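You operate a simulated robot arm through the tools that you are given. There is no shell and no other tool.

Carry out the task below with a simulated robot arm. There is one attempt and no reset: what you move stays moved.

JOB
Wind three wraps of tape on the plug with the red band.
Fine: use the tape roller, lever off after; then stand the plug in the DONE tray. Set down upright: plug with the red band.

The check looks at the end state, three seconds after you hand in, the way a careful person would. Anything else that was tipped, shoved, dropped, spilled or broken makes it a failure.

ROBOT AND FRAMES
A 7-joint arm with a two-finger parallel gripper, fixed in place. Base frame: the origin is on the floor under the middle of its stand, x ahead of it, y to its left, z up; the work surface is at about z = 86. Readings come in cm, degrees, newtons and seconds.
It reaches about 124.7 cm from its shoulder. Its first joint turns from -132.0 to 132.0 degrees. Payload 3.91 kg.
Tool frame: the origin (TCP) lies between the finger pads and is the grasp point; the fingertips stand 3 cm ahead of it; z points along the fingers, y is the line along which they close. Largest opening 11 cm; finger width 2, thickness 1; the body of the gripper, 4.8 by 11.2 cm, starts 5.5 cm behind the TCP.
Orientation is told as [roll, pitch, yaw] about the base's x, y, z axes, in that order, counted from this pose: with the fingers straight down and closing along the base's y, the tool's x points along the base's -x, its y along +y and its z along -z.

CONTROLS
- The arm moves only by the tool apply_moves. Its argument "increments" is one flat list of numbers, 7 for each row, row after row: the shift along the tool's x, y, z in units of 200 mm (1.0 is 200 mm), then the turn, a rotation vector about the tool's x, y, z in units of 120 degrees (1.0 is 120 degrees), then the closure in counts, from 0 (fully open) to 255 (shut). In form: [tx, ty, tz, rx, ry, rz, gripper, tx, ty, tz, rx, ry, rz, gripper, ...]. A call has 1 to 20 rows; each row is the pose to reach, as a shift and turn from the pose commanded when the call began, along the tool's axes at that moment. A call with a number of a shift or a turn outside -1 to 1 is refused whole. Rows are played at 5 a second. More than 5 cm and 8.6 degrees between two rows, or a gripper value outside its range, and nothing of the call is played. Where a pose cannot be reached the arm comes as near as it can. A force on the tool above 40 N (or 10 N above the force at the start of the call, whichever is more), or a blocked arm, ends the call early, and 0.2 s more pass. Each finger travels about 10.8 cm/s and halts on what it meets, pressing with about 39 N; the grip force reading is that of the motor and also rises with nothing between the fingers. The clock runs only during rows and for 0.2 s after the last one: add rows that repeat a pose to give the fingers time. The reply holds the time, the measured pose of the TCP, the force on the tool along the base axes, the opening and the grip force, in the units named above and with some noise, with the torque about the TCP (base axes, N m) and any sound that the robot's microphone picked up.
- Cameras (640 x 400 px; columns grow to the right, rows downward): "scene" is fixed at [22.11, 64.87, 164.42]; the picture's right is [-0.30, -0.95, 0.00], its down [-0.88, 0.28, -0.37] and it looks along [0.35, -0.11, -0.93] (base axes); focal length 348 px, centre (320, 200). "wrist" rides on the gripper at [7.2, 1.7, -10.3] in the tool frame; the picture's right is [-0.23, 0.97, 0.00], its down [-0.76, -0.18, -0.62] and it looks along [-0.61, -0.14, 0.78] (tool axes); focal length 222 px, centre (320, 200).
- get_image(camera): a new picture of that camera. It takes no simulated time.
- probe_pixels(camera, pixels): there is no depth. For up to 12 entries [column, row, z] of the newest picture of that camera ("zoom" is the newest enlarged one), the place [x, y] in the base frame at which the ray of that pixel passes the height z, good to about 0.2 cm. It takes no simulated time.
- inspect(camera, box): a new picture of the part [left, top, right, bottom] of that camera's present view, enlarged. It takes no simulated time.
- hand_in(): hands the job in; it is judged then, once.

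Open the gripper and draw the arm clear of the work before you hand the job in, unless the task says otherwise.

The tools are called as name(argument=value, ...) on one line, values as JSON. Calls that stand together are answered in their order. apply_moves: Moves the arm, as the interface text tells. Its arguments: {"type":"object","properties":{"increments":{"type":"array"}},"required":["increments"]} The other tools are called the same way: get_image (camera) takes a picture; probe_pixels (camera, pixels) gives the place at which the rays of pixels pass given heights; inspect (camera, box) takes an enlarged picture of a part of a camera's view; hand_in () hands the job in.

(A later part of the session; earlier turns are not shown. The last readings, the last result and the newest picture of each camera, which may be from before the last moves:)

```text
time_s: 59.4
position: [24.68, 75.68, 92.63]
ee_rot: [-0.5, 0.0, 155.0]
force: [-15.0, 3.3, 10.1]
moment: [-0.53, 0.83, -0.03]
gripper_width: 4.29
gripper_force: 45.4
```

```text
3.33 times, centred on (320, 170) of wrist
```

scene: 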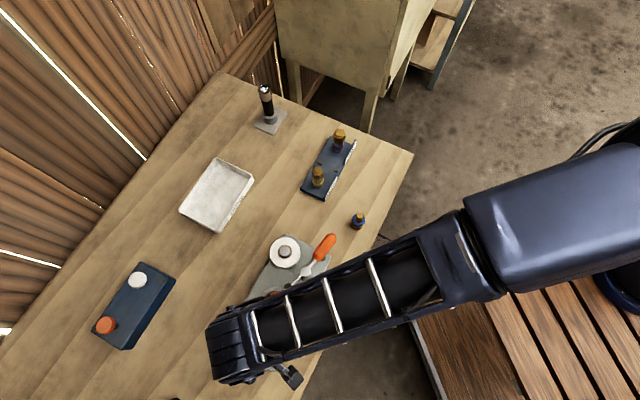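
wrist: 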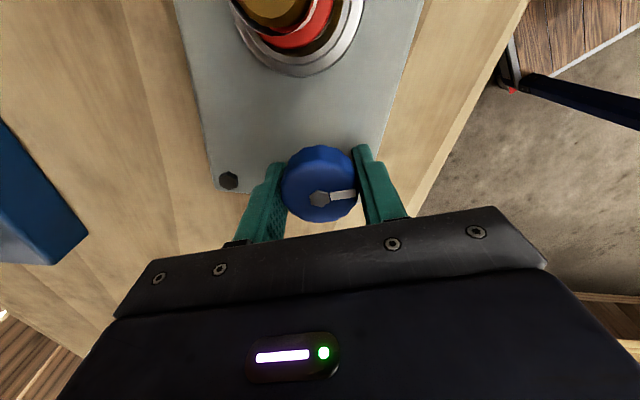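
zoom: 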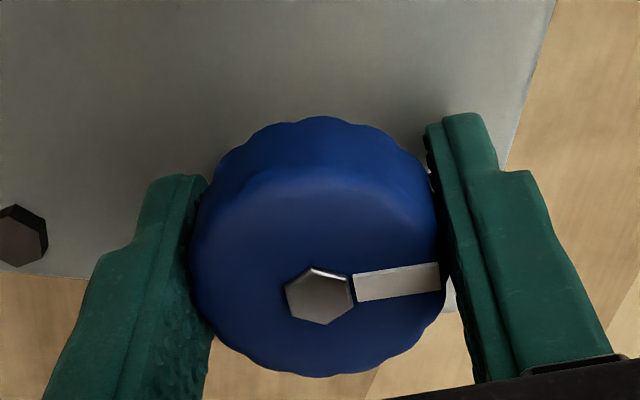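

The mark has not moved relative to the fingers, so the total is about +290°. I'll open and return clockwise 105° to yaw 50 for a like-for-like look at the plug.

apply_moves(increments=[0, 0, 0, 0, 0, 0, 140, 0, 0, 0, 0, 0, 0, 104, 0, 0, 0, 0, 0, 0, 104, 0, 0, 0, 0, 0, 0.0685, 104, 0, 0, 0, 0, 0, 0.137, 104, 0, 0, 0, 0, 0, 0.2055, 104, 0, 0, 0, 0, 0, 0.274, 104, 0, 0, 0, 0, 0, 0.3425, 104, 0, 0, 0, 0, 0, 0.411, 104, 0, 0, 0, 0, 0, 0.4795, 104, 0, 0, 0, 0, 0, 0.548, 104, 0, 0, 0, 0, 0, 0.6165, 104, 0, 0, 0, 0, 0, 0.685, 104, 0, 0, 0, 0, 0, 0.7535, 104, 0, 0, 0, 0, 0, 0.822, 104, 0, 0, 0, 0, 0, 0.875, 104, 0, 0, 0, 0, 0, 0.875, 104])

get_image(camera="wrist")

inspect(camera="wrist", box=[150, 150, 270, 260])

inspect(camera="wrist", box=[230, 110, 410, 230])

```text
time_s: 63.0
position: [24.75, 75.8, 92.62]
ee_rot: [0.1, -0.4, 49.7]
force: [0.5, 0.4, -0.4]
moment: [0.01, -0.02, 0.0]
gripper_width: 6.52
gripper_force: 0.1
```

```text
taken
```

wrist: 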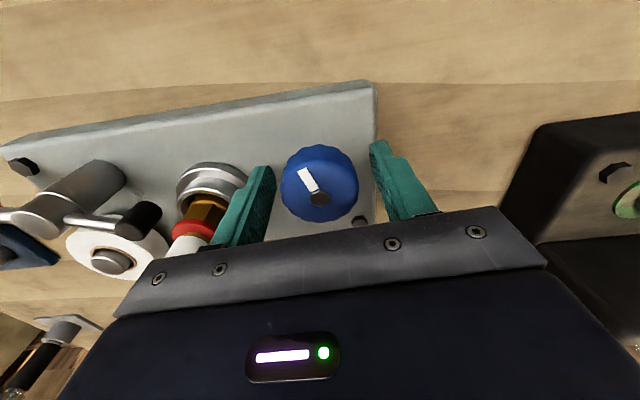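

```text
3.64 times, centred on (210, 205) of wrist
```

zoom: 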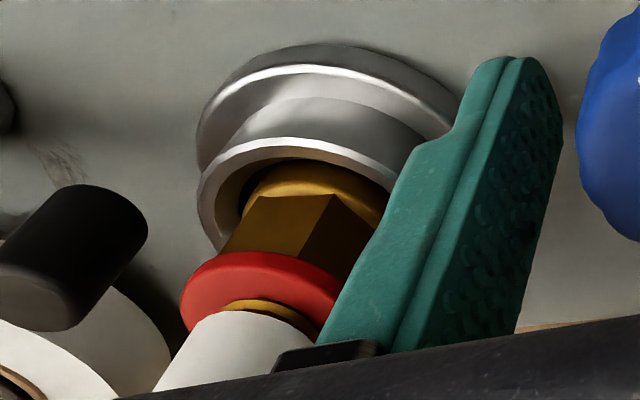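

```text
3.33 times, centred on (320, 170) of wrist
```

zoom: 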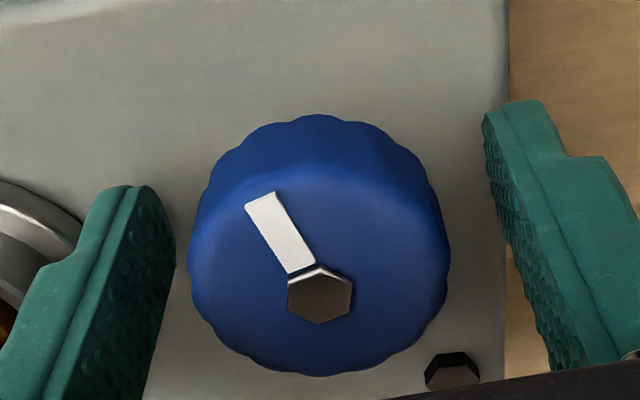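

From the same viewpoint the hex corner moved from zoom (352,205) to (335,195), about 12–15° left. That fits the seat turning 1:1 opposite to the knob (−105° is equivalent to +15°). I'll rotate the open fingers back 100° and regrip, so the next check is more discriminating.

apply_moves(increments=[0, 0, 0, 0, 0, 0.0685, 104, 0, 0, 0, 0, 0, 0.137, 104, 0, 0, 0, 0, 0, 0.2055, 104, 0, 0, 0, 0, 0, 0.274, 104, 0, 0, 0, 0, 0, 0.3425, 104, 0, 0, 0, 0, 0, 0.411, 104, 0, 0, 0, 0, 0, 0.4795, 104, 0, 0, 0, 0, 0, 0.548, 104, 0, 0, 0, 0, 0, 0.6165, 104, 0, 0, 0, 0, 0, 0.685, 104, 0, 0, 0, 0, 0, 0.7535, 104, 0, 0, 0, 0, 0, 0.8333, 104, 0, 0, 0, 0, 0, 0.8333, 130, 0, 0, 0, 0, 0, 0.8333, 145, 0, 0, 0, 0, 0, 0.8333, 155, 0, 0, 0, 0, 0, 0.8333, 165, 0, 0, 0, 0, 0, 0.8333, 200, 0, 0, 0, 0, 0, 0.8333, 255, 0, 0, 0, 0, 0, 0.8333, 255])

inspect(camera="wrist", box=[230, 110, 410, 230])

```text
refused: row 12 steps farther than a row can; nothing moved
```

```text
3.33 times, centred on (320, 170) of wrist
```

zoom: 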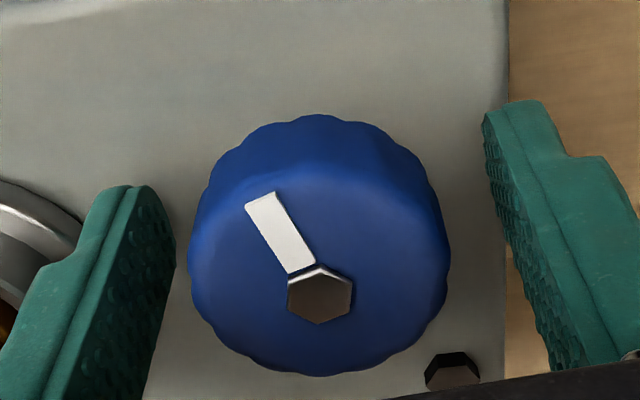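

Row 12 stepped too far, so the call was refused and nothing moved. I'll send it again with an even spacing of 0.0694 per row.

apply_moves(increments=[0, 0, 0, 0, 0, 0.0694, 104, 0, 0, 0, 0, 0, 0.1389, 104, 0, 0, 0, 0, 0, 0.2083, 104, 0, 0, 0, 0, 0, 0.2778, 104, 0, 0, 0, 0, 0, 0.3472, 104, 0, 0, 0, 0, 0, 0.4167, 104, 0, 0, 0, 0, 0, 0.4861, 104, 0, 0, 0, 0, 0, 0.5556, 104, 0, 0, 0, 0, 0, 0.625, 104, 0, 0, 0, 0, 0, 0.6944, 104, 0, 0, 0, 0, 0, 0.7639, 104, 0, 0, 0, 0, 0, 0.8333, 104, 0, 0, 0, 0, 0, 0.8333, 130, 0, 0, 0, 0, 0, 0.8333, 145, 0, 0, 0, 0, 0, 0.8333, 155, 0, 0, 0, 0, 0, 0.8333, 165, 0, 0, 0, 0, 0, 0.8333, 200, 0, 0, 0, 0, 0, 0.8333, 255, 0, 0, 0, 0, 0, 0.8333, 255])

inspect(camera="wrist", box=[230, 110, 410, 230])

```text
time_s: 67.0
position: [24.86, 75.64, 92.57]
ee_rot: [0.3, 0.1, -50.2]
force: [-6.0, -8.5, 0.9]
moment: [-0.56, 0.58, -0.01]
gripper_width: 4.32
gripper_force: 44.6
```

```text
3.33 times, centred on (320, 170) of wrist
```

zoom: 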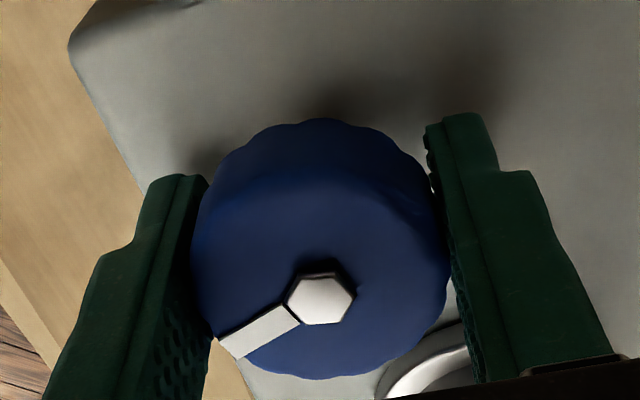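

The grip is set, with the mark at the lower left of the knob. I'll relax the 10 N side load with −0.08 cm tool y and turn counter-clockwise 100°.

apply_moves(increments=[0, -0.004, 0, 0, 0, 0, 255, 0, -0.004, 0, 0, 0, -0.0694, 255, 0, -0.004, 0, 0, 0, -0.1389, 255, 0, -0.004, 0, 0, 0, -0.2083, 255, 0, -0.004, 0, 0, 0, -0.2778, 255, 0, -0.004, 0, 0, 0, -0.3472, 255, 0, -0.004, 0, 0, 0, -0.4167, 255, 0, -0.004, 0, 0, 0, -0.4861, 255, 0, -0.004, 0, 0, 0, -0.5556, 255, 0, -0.004, 0, 0, 0, -0.625, 255, 0, -0.004, 0, 0, 0, -0.6944, 255, 0, -0.004, 0, 0, 0, -0.7639, 255, 0, -0.004, 0, 0, 0, -0.8333, 255, 0, -0.004, 0, 0, 0, -0.8333, 255])

get_image(camera="wrist")

inspect(camera="wrist", box=[150, 150, 270, 260])

inspect(camera="wrist", box=[230, 110, 410, 230])

```text
time_s: 70.0
position: [24.75, 75.61, 92.56]
ee_rot: [0.0, -0.3, 49.9]
force: [6.5, 8.9, -4.2]
moment: [-0.22, -0.09, -0.01]
gripper_width: 4.31
gripper_force: 45.2
```

```text
taken
```

wrist: 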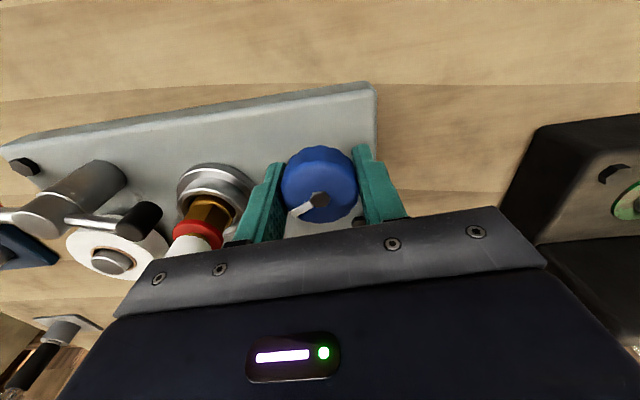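

```text
3.64 times, centred on (210, 205) of wrist
```

zoom: 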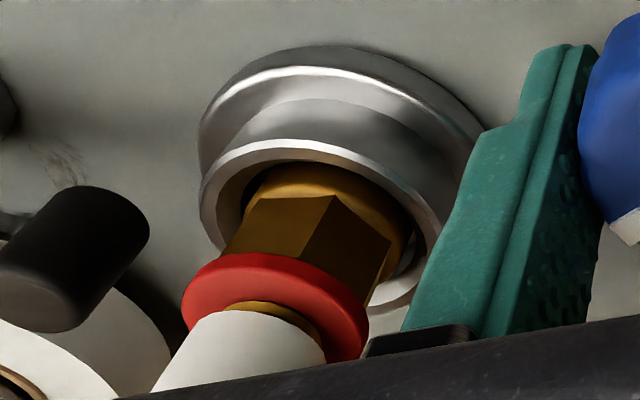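

```text
3.33 times, centred on (320, 170) of wrist
```

zoom: 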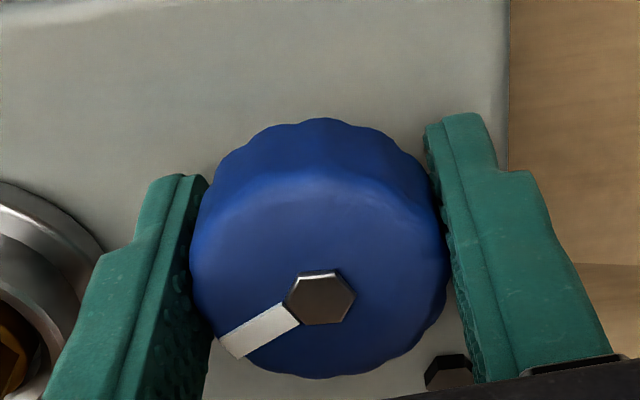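

Second to third view: the hex hardly moved (corner 335 to 335) while the knob turned 100°. Together with the other views that fits the seat turning about 3 times per knob turn, not 1:1. At +390° of knob the plug may already have about 3.25 wraps, so I'll stop turning, zoom in on the tape, release and check.

inspect(camera="wrist", box=[160, 210, 240, 265])

apply_moves(increments=[0, 0, 0, 0, 0, 0, 140, 0, 0, 0, 0, 0, 0, 104, 0, 0, 0, 0, 0, 0, 80, 0, 0, 0, 0, 0, 0, 80])

```text
7.27 times, centred on (200, 238) of wrist
```

zoom: 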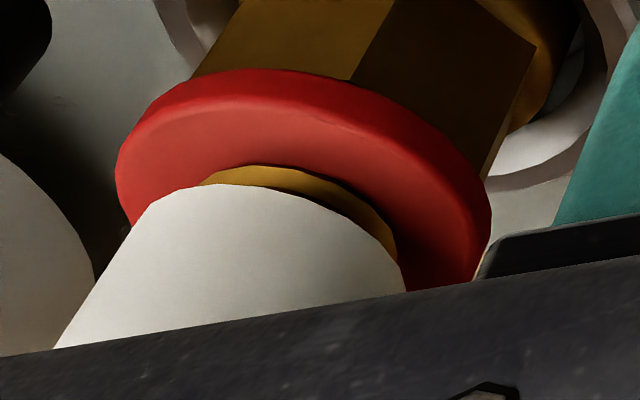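

```text
time_s: 71.0
position: [24.62, 75.65, 92.6]
ee_rot: [0.1, -0.4, 49.9]
force: [0.2, 0.2, -0.3]
moment: [-0.04, -0.02, 0.01]
gripper_width: 7.56
gripper_force: 0.1
```

A single smooth white sleeve covers the stub, and a thickness step is visible at its edge. I'll lift clear and look at it from above with both cameras.

apply_moves(increments=[0, 0, -0.1, 0, 0, 0, 80, 0, 0, -0.25, 0, 0, 0, 80, 0, 0, -0.4, 0, 0, 0, 80, 0, 0, -0.55, 0, 0, 0, 80, 0, 0, -0.7, 0, 0, 0, 80, 0, 0, -0.7, 0, 0, 0, 80])

get_image(camera="wrist")

get_image(camera="scene")

```text
time_s: 72.4
position: [24.71, 75.53, 106.73]
ee_rot: [0.1, -0.3, 49.7]
force: [-0.5, -0.2, -0.1]
moment: [0.02, 0.03, -0.03]
gripper_width: 7.57
gripper_force: 0.0
```

```text
taken
```

wrist: 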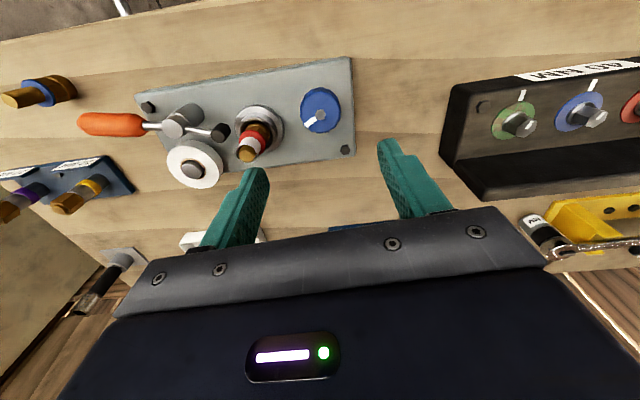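

```text
taken
```

scene: 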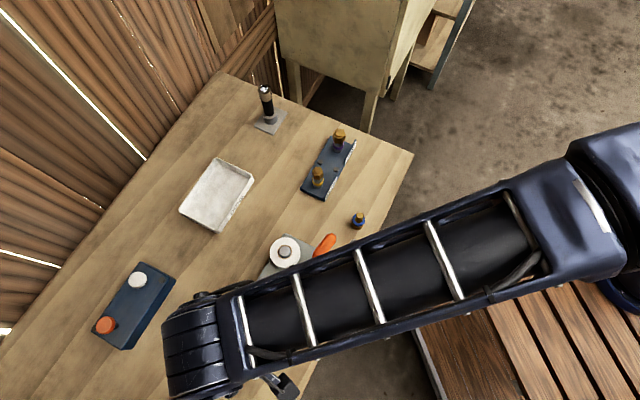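

The plug with its white sleeve is now visible at wrist (255,142), along with the lever. I'll zoom in on it.

inspect(camera="wrist", box=[225, 100, 290, 170])

inspect(camera="wrist", box=[70, 50, 370, 200])

```text
5.71 times, centred on (258, 135) of wrist
```

zoom: 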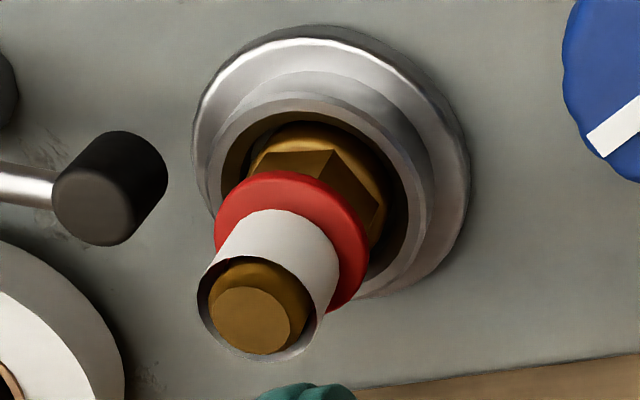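

```text
2.13 times, centred on (220, 125) of wrist
```

zoom: 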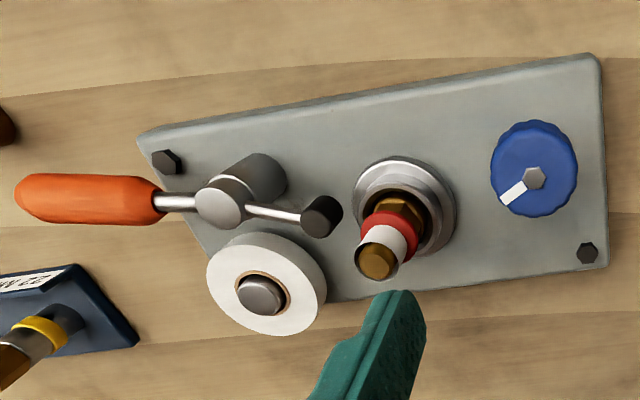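

The sleeve is on and the lever is still on. The geometry says knob +390° at about 3:1, so about 3.25 wraps, slightly over. I'll go back down on the knob and try a small clockwise nudge to see whether it can be eased back or is ratcheted.

apply_moves(increments=[0, 0, 0.15, 0, 0, 0, 80, 0, 0, 0.3, 0, 0, 0, 80, 0, 0, 0.45, 0, 0, 0, 80, 0, 0, 0.55, 0, 0, 0, 80, 0, 0, 0.63, 0, 0, 0, 80, 0, 0, 0.7, 0, 0, 0, 80, 0, 0, 0.7, 0, 0, 0, 104, 0, 0, 0.7, 0, 0, 0, 130, 0, 0, 0.7, 0, 0, 0, 145, 0, 0, 0.7, 0, 0, 0, 155, 0, 0, 0.7, 0, 0, 0, 165, 0, 0, 0.7, 0, 0, 0, 200, 0, 0, 0.7, 0, 0, 0, 255, 0, 0, 0.7, 0, 0, 0, 255])

inspect(camera="wrist", box=[230, 110, 410, 230])

inspect(camera="wrist", box=[150, 150, 270, 260])

```text
time_s: 75.4
position: [24.75, 75.59, 92.68]
ee_rot: [0.1, -0.4, 49.8]
force: [-7.5, 9.0, -2.0]
moment: [-0.03, -0.18, 0.02]
gripper_width: 4.31
gripper_force: 45.0
```

```text
3.33 times, centred on (320, 170) of wrist
```

zoom: 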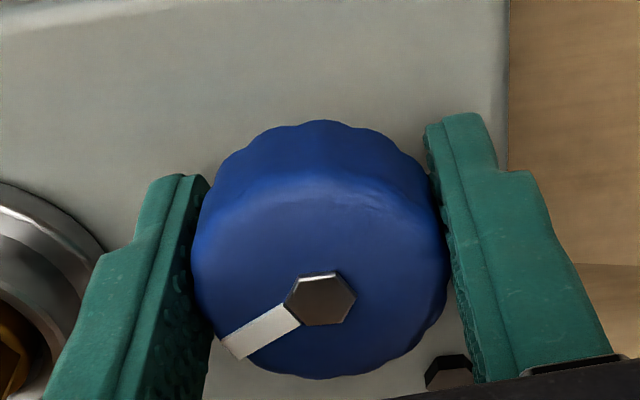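

```text
3.64 times, centred on (210, 205) of wrist
```

zoom: 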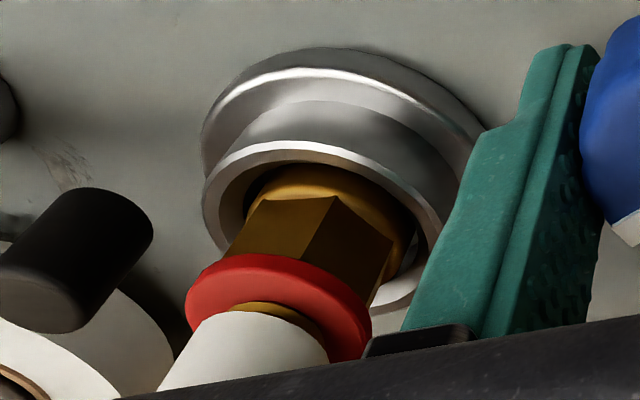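

The knob is gripped with the mark unchanged. I'll try a 6° clockwise nudge and read the torque.

apply_moves(increments=[0, 0, 0, 0, 0, 0.0167, 255, 0, 0, 0, 0, 0, 0.0333, 255, 0, 0, 0, 0, 0, 0.05, 255, 0, 0, 0, 0, 0, 0.05, 255])

inspect(camera="wrist", box=[230, 110, 410, 230])

inspect(camera="wrist", box=[150, 150, 270, 260])

```text
time_s: 76.4
position: [24.62, 75.7, 92.66]
ee_rot: [0.1, -0.3, 43.9]
force: [-2.9, 1.5, 15.3]
moment: [-0.92, -0.52, -0.01]
gripper_width: 4.3
gripper_force: 44.9
```

```text
3.33 times, centred on (320, 170) of wrist
```

zoom: 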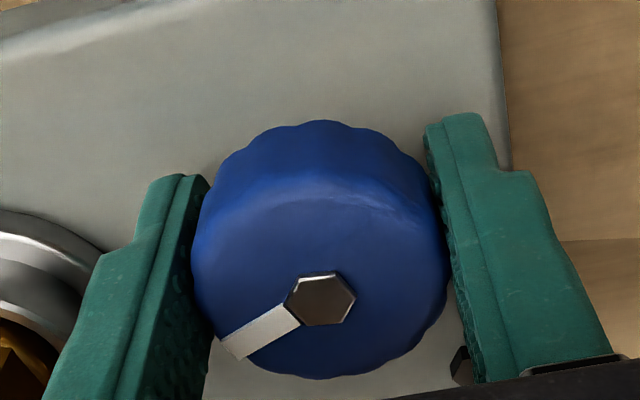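

```text
3.64 times, centred on (210, 205) of wrist
```

zoom: 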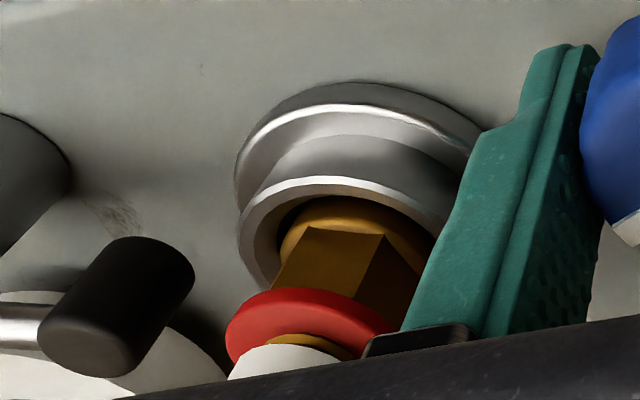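

The knob turns back freely and the mark still follows the grip, so the earlier block was just its zero stop. The hex data gives a ratio of 3.00, so knob 366° gives about 3.05 wraps. I'll turn back another 18° clockwise, from 384° to 366°.

apply_moves(increments=[0, 0, 0, 0, 0, 0.0375, 255, 0, 0, 0, 0, 0, 0.075, 255, 0, 0, 0, 0, 0, 0.1125, 255, 0, 0, 0, 0, 0, 0.15, 255, 0, 0, 0, 0, 0, 0.15, 255])

get_image(camera="wrist")

inspect(camera="wrist", box=[230, 110, 410, 230])

inspect(camera="wrist", box=[150, 150, 270, 260])

```text
time_s: 77.6
position: [24.63, 75.56, 92.6]
ee_rot: [0.3, -0.3, 25.8]
force: [1.1, 9.0, 25.2]
moment: [-0.69, -0.31, -0.03]
gripper_width: 4.28
gripper_force: 45.0
```

```text
taken
```

wrist: 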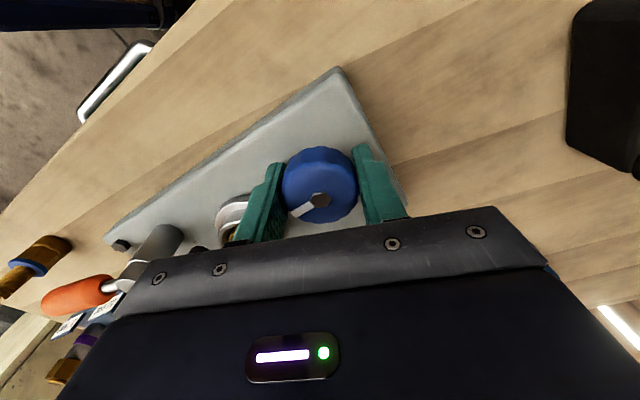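

```text
3.33 times, centred on (320, 170) of wrist
```

zoom: 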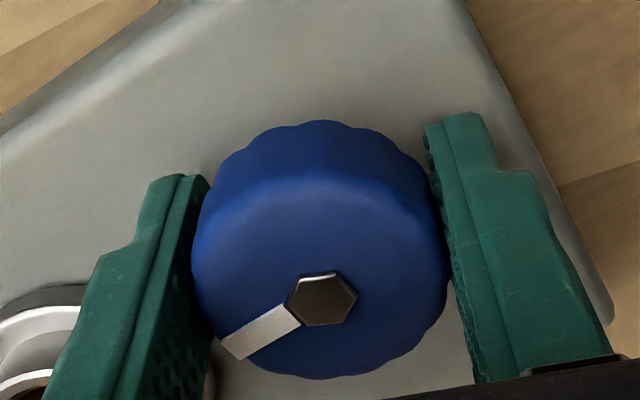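

```text
3.64 times, centred on (210, 205) of wrist
```

zoom: 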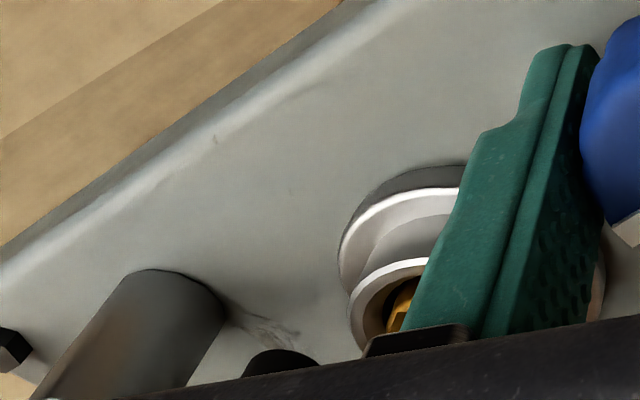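

The knob is now at about +366° with the mark still aligned to the grip. I'll open and lift straight up clear of the knob.

apply_moves(increments=[0, 0, 0, 0, 0, 0, 140, 0, 0, 0, 0, 0, 0, 104, 0, 0, 0, 0, 0, 0, 80, 0, 0, 0, 0, 0, 0, 80, 0, 0, -0.1, 0, 0, 0, 80, 0, 0, -0.25, 0, 0, 0, 80, 0, 0, -0.4, 0, 0, 0, 80, 0, 0, -0.55, 0, 0, 0, 80, 0, 0, -0.7, 0, 0, 0, 80, 0, 0, -0.7, 0, 0, 0, 80])

get_image(camera="wrist")

inspect(camera="wrist", box=[200, 60, 380, 210])

```text
time_s: 79.8
position: [24.53, 75.72, 106.58]
ee_rot: [0.3, -0.3, 25.8]
force: [-1.0, 0.2, -0.8]
moment: [0.0, -0.01, -0.02]
gripper_width: 7.56
gripper_force: 0.1
```

```text
taken
```

wrist: 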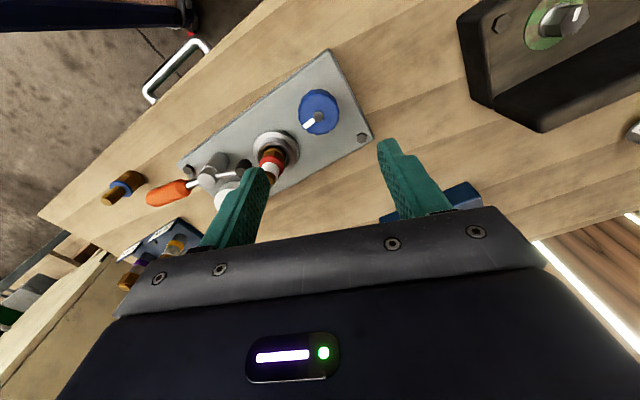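

```text
2.67 times, centred on (290, 135) of wrist
```

zoom: 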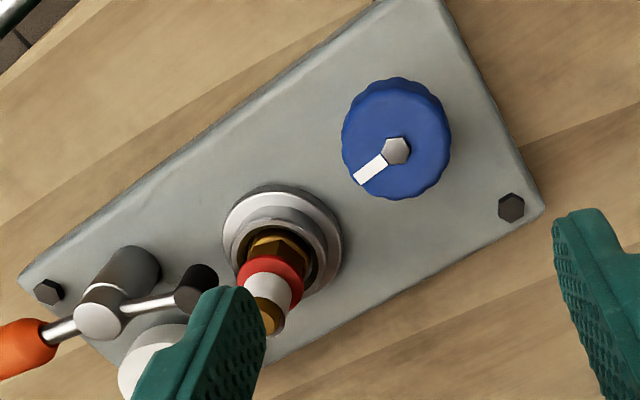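

The tape sleeve is on the stub and the lever is still ON, with its handle at lower left. I'll move over the handle at (39.1, 58.3) while yawing to 125.6°, in two legs at safe height.

apply_moves(increments=[-0.0198, -0.0786, 0, 0, 0, -0.0595, 90, -0.0395, -0.1571, 0, 0, 0, -0.119, 110, -0.0593, -0.2357, 0, 0, 0, -0.1786, 130, -0.079, -0.3143, 0, 0, 0, -0.2381, 150, -0.0988, -0.3929, 0, 0, 0, -0.2976, 165, -0.1185, -0.4714, 0, 0, 0, -0.3571, 165, -0.1383, -0.55, 0, 0, 0, -0.4167, 165, -0.1383, -0.55, 0, 0, 0, -0.4167, 165])

apply_moves(increments=[0.0476, -0.0656, 0, 0, 0, -0.0593, 165, 0.0951, -0.1313, 0, 0, 0, -0.1186, 165, 0.1427, -0.1969, 0, 0, 0, -0.1779, 165, 0.1903, -0.2626, 0, 0, 0, -0.2371, 165, 0.2379, -0.3282, 0, 0, 0, -0.2964, 165, 0.2854, -0.3939, 0, 0, 0, -0.3557, 165, 0.333, -0.4595, 0, 0, 0, -0.415, 165, 0.333, -0.4595, 0, 0, 0, -0.415, 165])

get_image(camera="wrist")

get_image(camera="scene")

```text
time_s: 81.6
position: [31.91, 66.85, 106.6]
ee_rot: [-0.1, -0.3, 76.0]
force: [-0.1, 0.1, -0.3]
moment: [0.01, 0.0, 0.0]
gripper_width: 3.9
gripper_force: 0.1
```

```text
time_s: 83.4
position: [39.07, 58.08, 106.55]
ee_rot: [-0.3, -0.2, 125.7]
force: [0.1, -0.5, 0.0]
moment: [0.01, -0.01, 0.01]
gripper_width: 3.9
gripper_force: 0.1
```

```text
taken
```

wrist: 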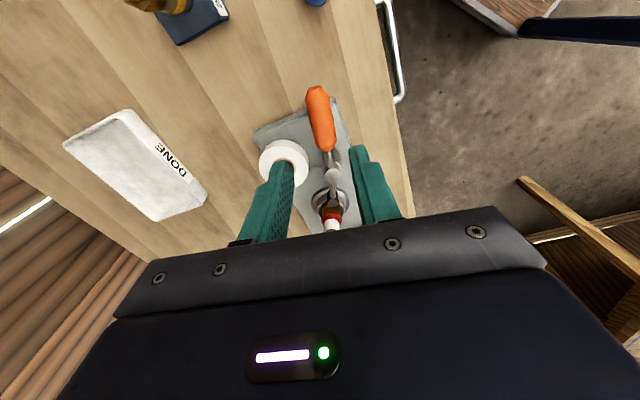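

```text
taken
```

scene: 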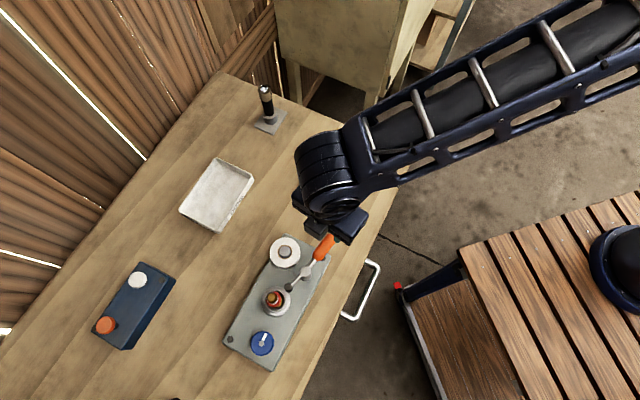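

The handle runs from wrist (315,90) to (328,148) and the scene shows knob, plug and lever clearly. I'll probe the handle centreline and zoom in on the scene to see the tape and mark.

probe_pixels(camera="wrist", pixels=[[320, 118, 93.5], [316, 92, 93.5], [327, 147, 93.5], [331, 176, 93.8]])

inspect(camera="scene", box=[235, 260, 325, 365])

inspect(camera="wrist", box=[240, 70, 400, 240])

```text
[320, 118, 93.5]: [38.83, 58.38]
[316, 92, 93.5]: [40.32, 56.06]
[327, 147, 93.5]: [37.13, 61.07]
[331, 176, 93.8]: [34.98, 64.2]
```

```text
3.81 times, centred on (280, 312) of scene
```

zoom: 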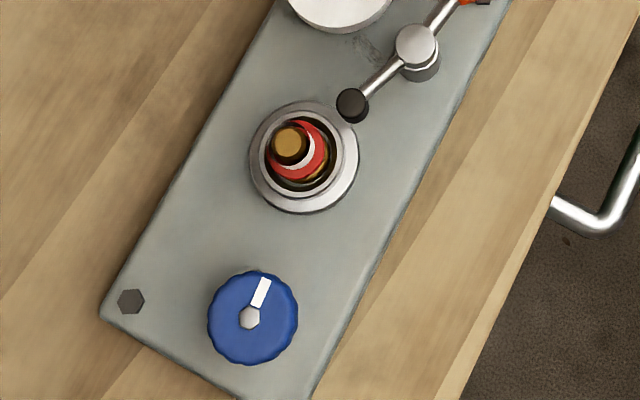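

```text
2.35 times, centred on (320, 155) of wrist
```

zoom: 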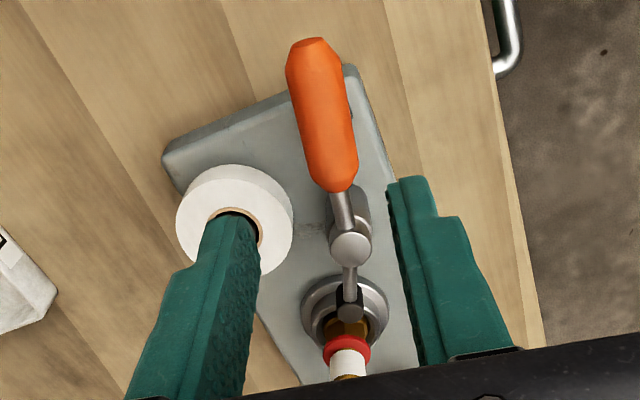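

The fork is centred on the handle (offset under 0.1 cm) and the knob mark is back close to its starting direction. I'll lower over the handle to z about 94.4.

apply_moves(increments=[0, 0, 0.12, 0, 0, 0, 165, 0, 0, 0.26, 0, 0, 0, 165, 0, 0, 0.4, 0, 0, 0, 165, 0, 0, 0.48, 0, 0, 0, 165, 0, 0, 0.55, 0, 0, 0, 165, 0, 0, 0.61, 0, 0, 0, 165, 0, 0, 0.61, 0, 0, 0, 172, 0, 0, 0.61, 0, 0, 0, 172])

inspect(camera="wrist", box=[230, 110, 410, 230])

```text
time_s: 85.2
position: [39.14, 58.3, 94.27]
ee_rot: [-0.3, -0.2, 125.6]
force: [0.4, 0.6, -0.9]
moment: [0.0, 0.0, 0.0]
gripper_width: 3.6
gripper_force: 0.0
```

```text
3.33 times, centred on (320, 170) of wrist
```

zoom: 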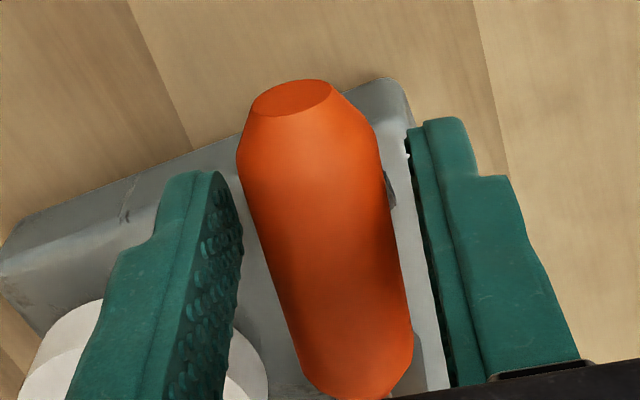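

The handle sits between the fingers with clearance. I'll swing the lever back clockwise about its pivot, 20° first.

apply_moves(increments=[-0.0008, 0.0239, 0, 0, 0, 0.0333, 172, -0.0033, 0.0477, 0, 0, 0, 0.0667, 172, -0.0075, 0.0712, 0, 0, 0, 0.1, 172, -0.0133, 0.0944, 0, 0, 0, 0.1333, 172, -0.0207, 0.1171, 0, 0, 0, 0.1667, 172, -0.0207, 0.1171, 0, 0, 0, 0.1667, 172])

apply_moves(increments=[-0.0008, 0.0239, 0, 0, 0, 0.0333, 172, -0.0033, 0.0477, 0, 0, 0, 0.0667, 172, -0.0075, 0.0712, 0, 0, 0, 0.1, 172, -0.0133, 0.0944, 0, 0, 0, 0.1333, 172, -0.0207, 0.1171, 0, 0, 0, 0.1667, 172, -0.0207, 0.1171, 0, 0, 0, 0.1667, 172])

inspect(camera="scene", box=[230, 225, 370, 345])

inspect(camera="wrist", box=[230, 110, 410, 230])

```text
time_s: 86.6
position: [37.11, 57.24, 94.32]
ee_rot: [-0.2, -0.2, 105.6]
force: [0.7, -0.2, -0.2]
moment: [-0.02, -0.03, -0.01]
gripper_width: 3.59
gripper_force: 0.0
```

```text
time_s: 88.0
position: [34.75, 56.98, 94.48]
ee_rot: [-0.2, -0.4, 85.6]
force: [0.4, -1.0, 0.2]
moment: [0.01, 0.04, 0.01]
gripper_width: 3.58
gripper_force: 0.2
```

```text
3.33 times, centred on (300, 285) of scene
```

zoom: 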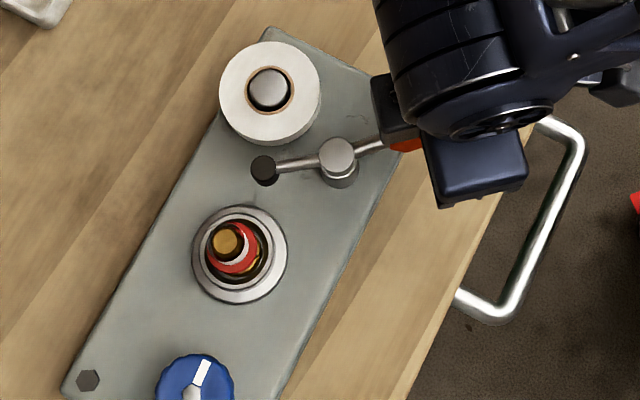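

```text
3.33 times, centred on (320, 170) of wrist
```

zoom: 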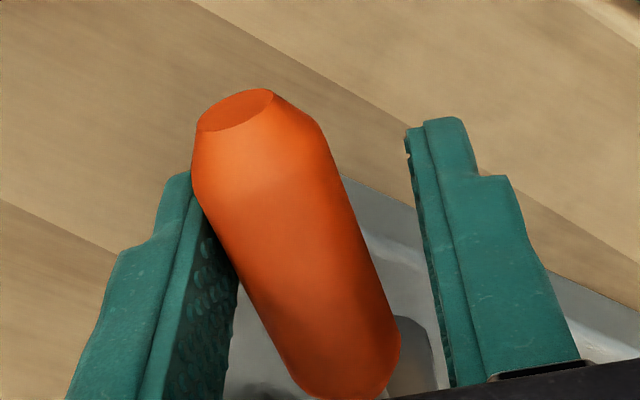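

The lever is about 22° short of its original angle (roller at zoom (264,170) against the original (265,141)). I'll continue 20° and check.

apply_moves(increments=[-0.0008, 0.0239, 0, 0, 0, 0.0333, 172, -0.0033, 0.0477, 0, 0, 0, 0.0667, 172, -0.0075, 0.0712, 0, 0, 0, 0.1, 172, -0.0133, 0.0944, 0, 0, 0, 0.1333, 172, -0.0207, 0.1171, 0, 0, 0, 0.1667, 172, -0.0207, 0.1171, 0, 0, 0, 0.1667, 172])

inspect(camera="scene", box=[230, 225, 370, 345])

inspect(camera="wrist", box=[230, 110, 410, 230])

```text
time_s: 89.4
position: [32.57, 57.66, 94.22]
ee_rot: [0.0, -0.4, 65.5]
force: [13.6, 5.7, -4.8]
moment: [0.16, -0.03, 0.34]
gripper_width: 4.07
gripper_force: 5.6
```

```text
3.33 times, centred on (300, 285) of scene
```

zoom: 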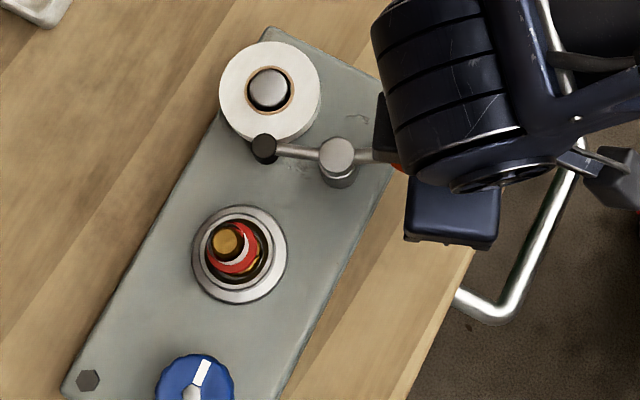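

```text
3.33 times, centred on (320, 170) of wrist
```

zoom: 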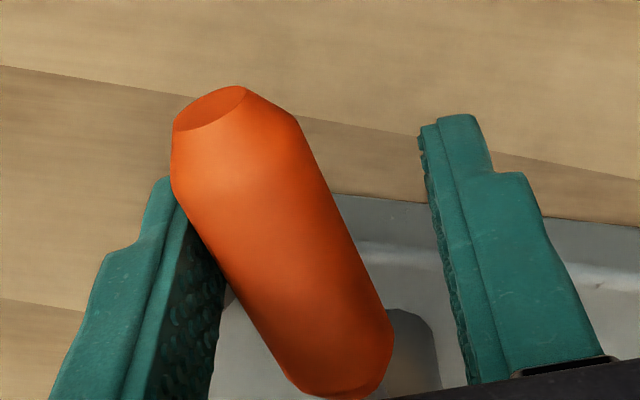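

The force rose to about 15 N and the fingers were pushed open 0.5 cm, which feels like the OFF stop. I'll compare with the initial zoom using the identical box.

inspect(camera="scene", box=[260, 230, 360, 295])

```text
6.15 times, centred on (310, 262) of scene
```

zoom: 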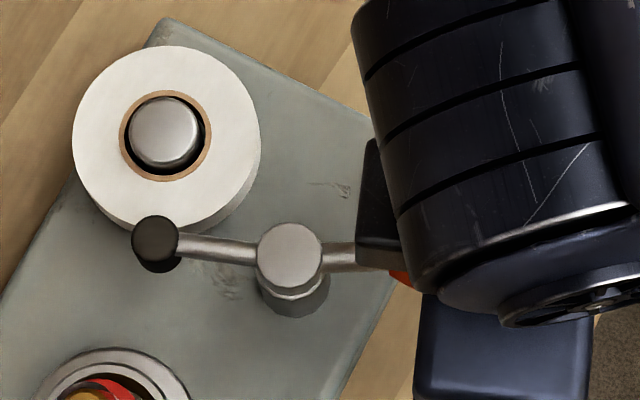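

The roller and pivot match the initial picture exactly (roller at zoom (155,238)), so the lever is fully OFF. I'll back the fork off 5° to unload and lift straight up.

apply_moves(increments=[-0.0004, -0.0179, 0, 0, 0, -0.025, 165, -0.0013, -0.0298, 0, 0, 0, -0.0417, 165, -0.0013, -0.0298, 0, 0, 0, -0.0417, 165, -0.0013, -0.0298, -0.1, 0, 0, -0.0417, 165, -0.0013, -0.0298, -0.25, 0, 0, -0.0417, 165, -0.0013, -0.0298, -0.4, 0, 0, -0.0417, 165, -0.0013, -0.0298, -0.55, 0, 0, -0.0417, 165, -0.0013, -0.0298, -0.7, 0, 0, -0.0417, 165, -0.0013, -0.0298, -0.7, 0, 0, -0.0417, 165])

get_image(camera="wrist")

inspect(camera="scene", box=[230, 225, 370, 345])

```text
time_s: 91.4
position: [32.99, 57.45, 108.36]
ee_rot: [0.0, -0.3, 70.7]
force: [-0.3, 0.3, -0.7]
moment: [-0.02, -0.01, -0.01]
gripper_width: 3.87
gripper_force: 0.0
```

```text
taken
```

wrist: 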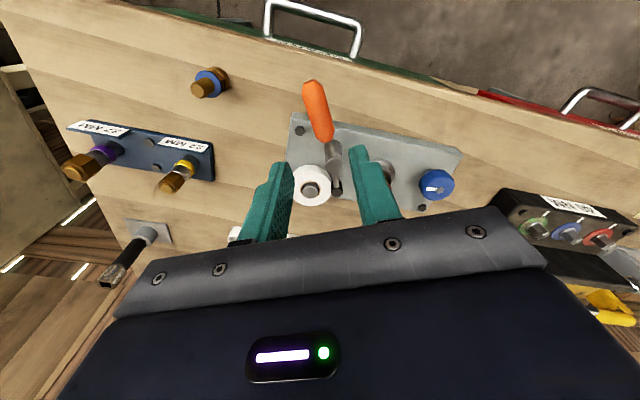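

```text
3.33 times, centred on (300, 285) of scene
```

zoom: 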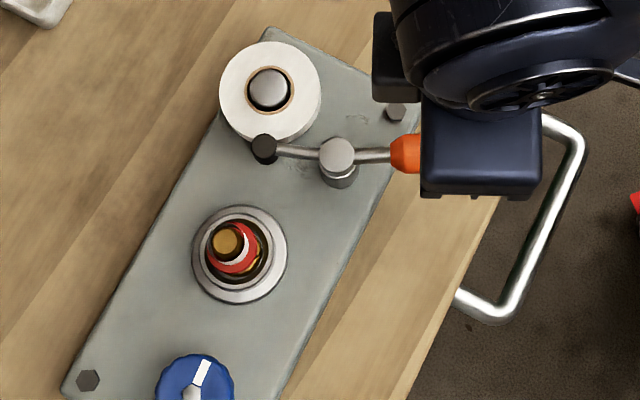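

The lever stays OFF and the plug stands undisturbed with its white sleeve. I'll move over the plug at (31.9, 71.4) while yawing back to 0°, as when I placed it.

apply_moves(increments=[-0.0711, 0.0314, 0.01, 0, 0, 0.0655, 155, -0.1422, 0.0628, 0.02, 0, 0, 0.131, 150, -0.2133, 0.0942, 0.03, 0, 0, 0.1965, 150, -0.2844, 0.1256, 0.04, 0, 0, 0.262, 150, -0.3556, 0.1569, 0.05, 0, 0, 0.3275, 150, -0.4267, 0.1883, 0.06, 0, 0, 0.393, 150, -0.4978, 0.2197, 0.07, 0, 0, 0.4585, 150, -0.5689, 0.2511, 0.08, 0, 0, 0.524, 150, -0.64, 0.2825, 0.09, 0, 0, 0.589, 150, -0.64, 0.2825, 0.09, 0, 0, 0.589, 150])

get_image(camera="wrist")

inspect(camera="wrist", box=[270, 70, 370, 160])

```text
time_s: 93.6
position: [31.8, 71.15, 106.6]
ee_rot: [0.3, -0.2, -0.3]
force: [1.2, -0.5, 0.1]
moment: [0.01, 0.02, -0.01]
gripper_width: 4.53
gripper_force: 0.0
```

```text
taken
```

wrist: 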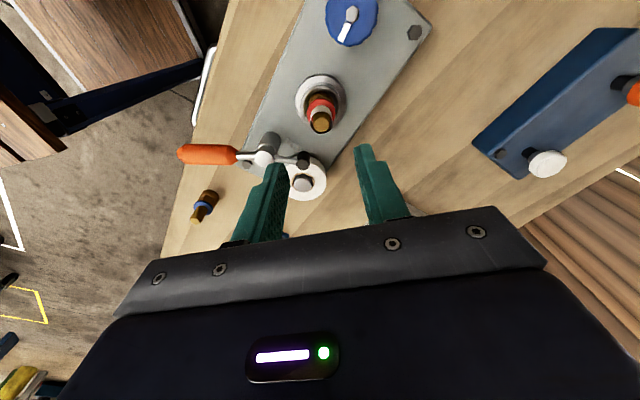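

```text
4.44 times, centred on (320, 115) of wrist
```

zoom: 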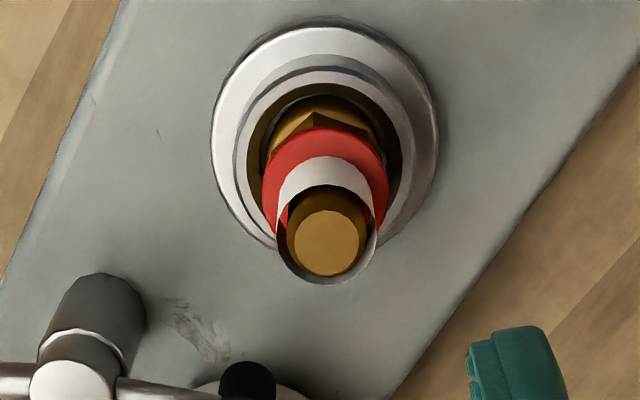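

The stub tip is at wrist (321.6,124.7). I'll probe it at tip height to align the grip.

probe_pixels(camera="wrist", pixels=[[321.6, 124.7, 96], [321.6, 124.7, 96.5], [321.6, 124.7, 97], [322.5, 106, 93.2], [319, 95, 91]])

```text
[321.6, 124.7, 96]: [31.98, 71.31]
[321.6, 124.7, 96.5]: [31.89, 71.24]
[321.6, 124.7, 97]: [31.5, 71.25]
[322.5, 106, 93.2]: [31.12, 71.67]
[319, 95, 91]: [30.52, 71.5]
```

The tip is at (31.9, 71.27). I'll nudge +0.1 cm in x and y, descend to TCP z 96.6 around the taped stub, and look before closing.

apply_moves(increments=[-0.004, 0.005, 0.1, 0.0025, 0.0017, 0, 150, -0.004, 0.005, 0.25, 0.0025, 0.0017, 0, 150, -0.004, 0.005, 0.38, 0.0025, 0.0017, 0, 150, -0.004, 0.005, 0.46, 0.0025, 0.0017, 0, 150, -0.004, 0.005, 0.5, 0.0025, 0.0017, 0, 150, -0.004, 0.005, 0.5, 0.0025, 0.0017, 0, 150])

inspect(camera="wrist", box=[240, 70, 400, 220])

```text
time_s: 95.0
position: [31.98, 71.32, 96.71]
ee_rot: [0.0, 0.1, -0.1]
force: [-0.1, -0.7, 0.8]
moment: [-0.01, -0.01, 0.03]
gripper_width: 4.52
gripper_force: 0.2
```

```text
2.67 times, centred on (320, 145) of wrist
```

zoom: 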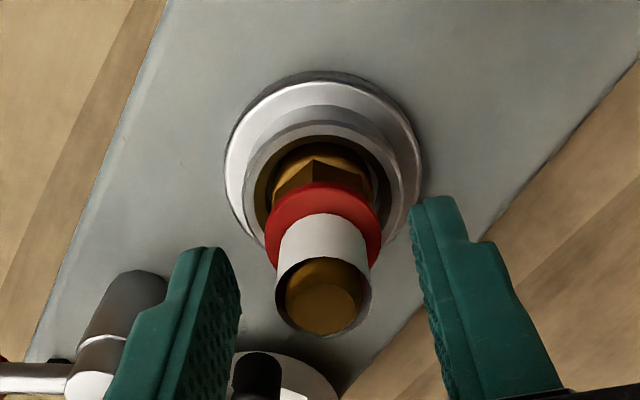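

The fingers straddle the taped stub evenly. I'll close gently on it.

apply_moves(increments=[0, 0, 0, 0, 0, 0, 175, 0, 0, 0, 0, 0, 0, 195, 0, 0, 0, 0, 0, 0, 205, 0, 0, 0, 0, 0, 0, 215, 0, 0, 0, 0, 0, 0, 230, 0, 0, 0, 0, 0, 0, 255, 0, 0, 0, 0, 0, 0, 255])

inspect(camera="wrist", box=[240, 70, 400, 220])

```text
time_s: 96.6
position: [32.0, 71.3, 96.68]
ee_rot: [0.0, 0.1, -0.2]
force: [0.2, -0.4, 0.5]
moment: [-0.01, 0.0, -0.06]
gripper_width: 1.58
gripper_force: 38.8
```

```text
2.67 times, centred on (320, 145) of wrist
```

zoom: 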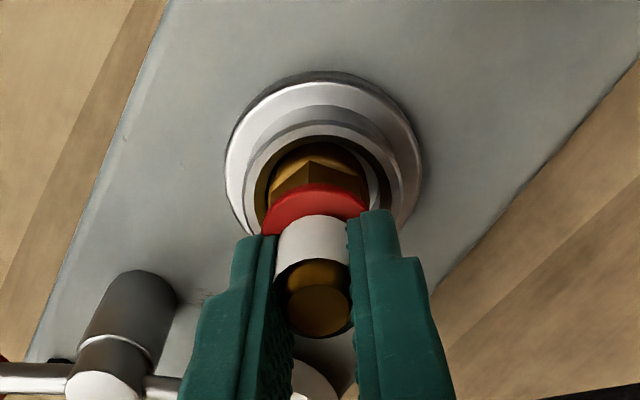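

The stub is gripped at 1.58 cm, the same as before. I'll lift slowly out of the cup, then up to z about 108.

apply_moves(increments=[0, 0, -0.03, 0, 0, 0, 255, 0, 0, -0.07, 0, 0, 0, 255, 0, 0, -0.12, 0, 0, 0, 255, 0, 0, -0.2, 0, 0, 0, 255, 0, 0, -0.32, 0, 0, 0, 255, 0, 0, -0.46, 0, 0, 0, 255, 0, 0, -0.58, 0, 0, 0, 255, 0, 0, -0.58, 0, 0, 0, 255])

get_image(camera="wrist")

inspect(camera="wrist", box=[240, 70, 400, 220])

```text
time_s: 98.4
position: [31.92, 71.32, 108.14]
ee_rot: [0.0, 0.0, -0.1]
force: [-0.2, -0.2, -0.9]
moment: [-0.03, 0.01, -0.01]
gripper_width: 1.61
gripper_force: 38.9
```

```text
taken
```

wrist: 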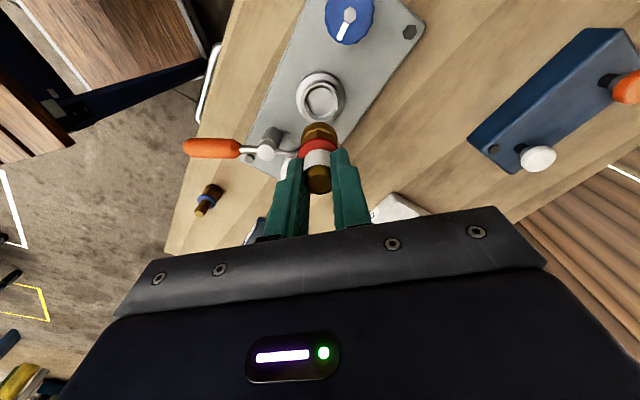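

```text
2.67 times, centred on (320, 145) of wrist
```

zoom: 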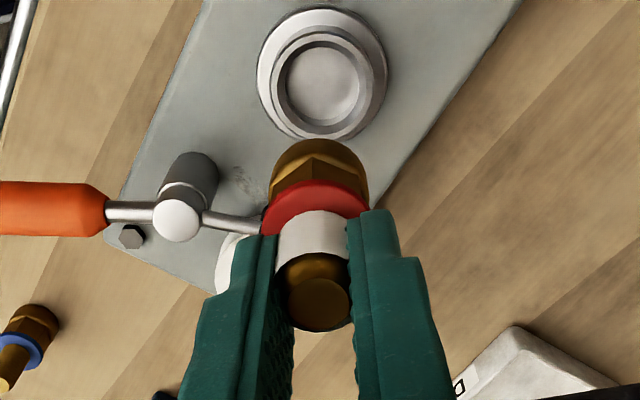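

The taped plug is held upright, the lever is OFF and the cup is empty. I'll carry it to the DONE tray centre near (60.5, 77.8) at z 108 in two legs.

apply_moves(increments=[-0.143, 0.0325, 0, 0, 0, 0, 255, -0.286, 0.065, 0, 0, 0, 0, 255, -0.429, 0.0975, 0, 0, 0, 0, 255, -0.572, 0.13, 0, 0, 0, 0, 255, -0.715, 0.1625, 0, 0, 0, 0, 255, -0.715, 0.1625, 0, 0, 0, 0, 255])

apply_moves(increments=[-0.143, 0.0325, 0, 0, 0, 0, 255, -0.286, 0.065, 0, 0, 0, 0, 255, -0.429, 0.0975, 0, 0, 0, 0, 255, -0.572, 0.13, 0, 0, 0, 0, 255, -0.715, 0.1625, 0, 0, 0, 0, 255, -0.715, 0.1625, 0, 0, 0, 0, 255])

get_image(camera="wrist")

get_image(camera="scene")

```text
time_s: 99.8
position: [46.56, 74.61, 108.16]
ee_rot: [0.0, 0.2, -0.1]
force: [0.3, 0.4, -0.5]
moment: [-0.02, -0.03, 0.03]
gripper_width: 1.58
gripper_force: 38.8
```

```text
time_s: 101.2
position: [60.79, 77.91, 108.27]
ee_rot: [0.0, 0.1, 0.1]
force: [-0.9, -0.2, -0.7]
moment: [0.02, 0.0, -0.02]
gripper_width: 1.57
gripper_force: 39.1
```

```text
taken
```

wrist: 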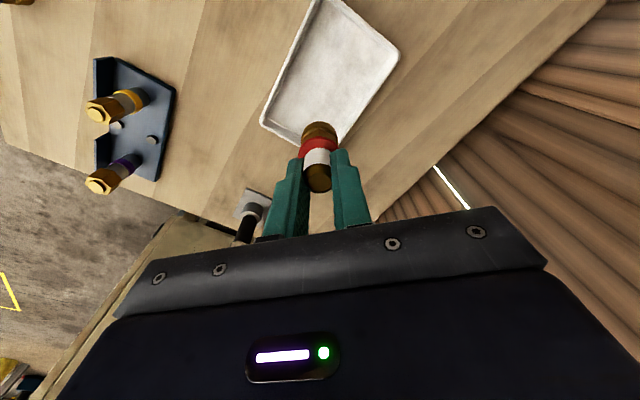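

```text
taken
```

scene: 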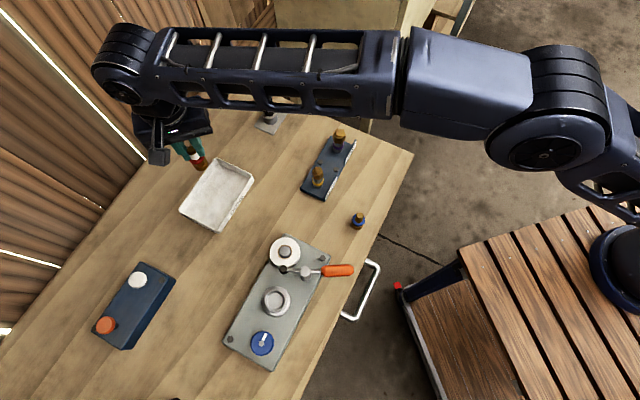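

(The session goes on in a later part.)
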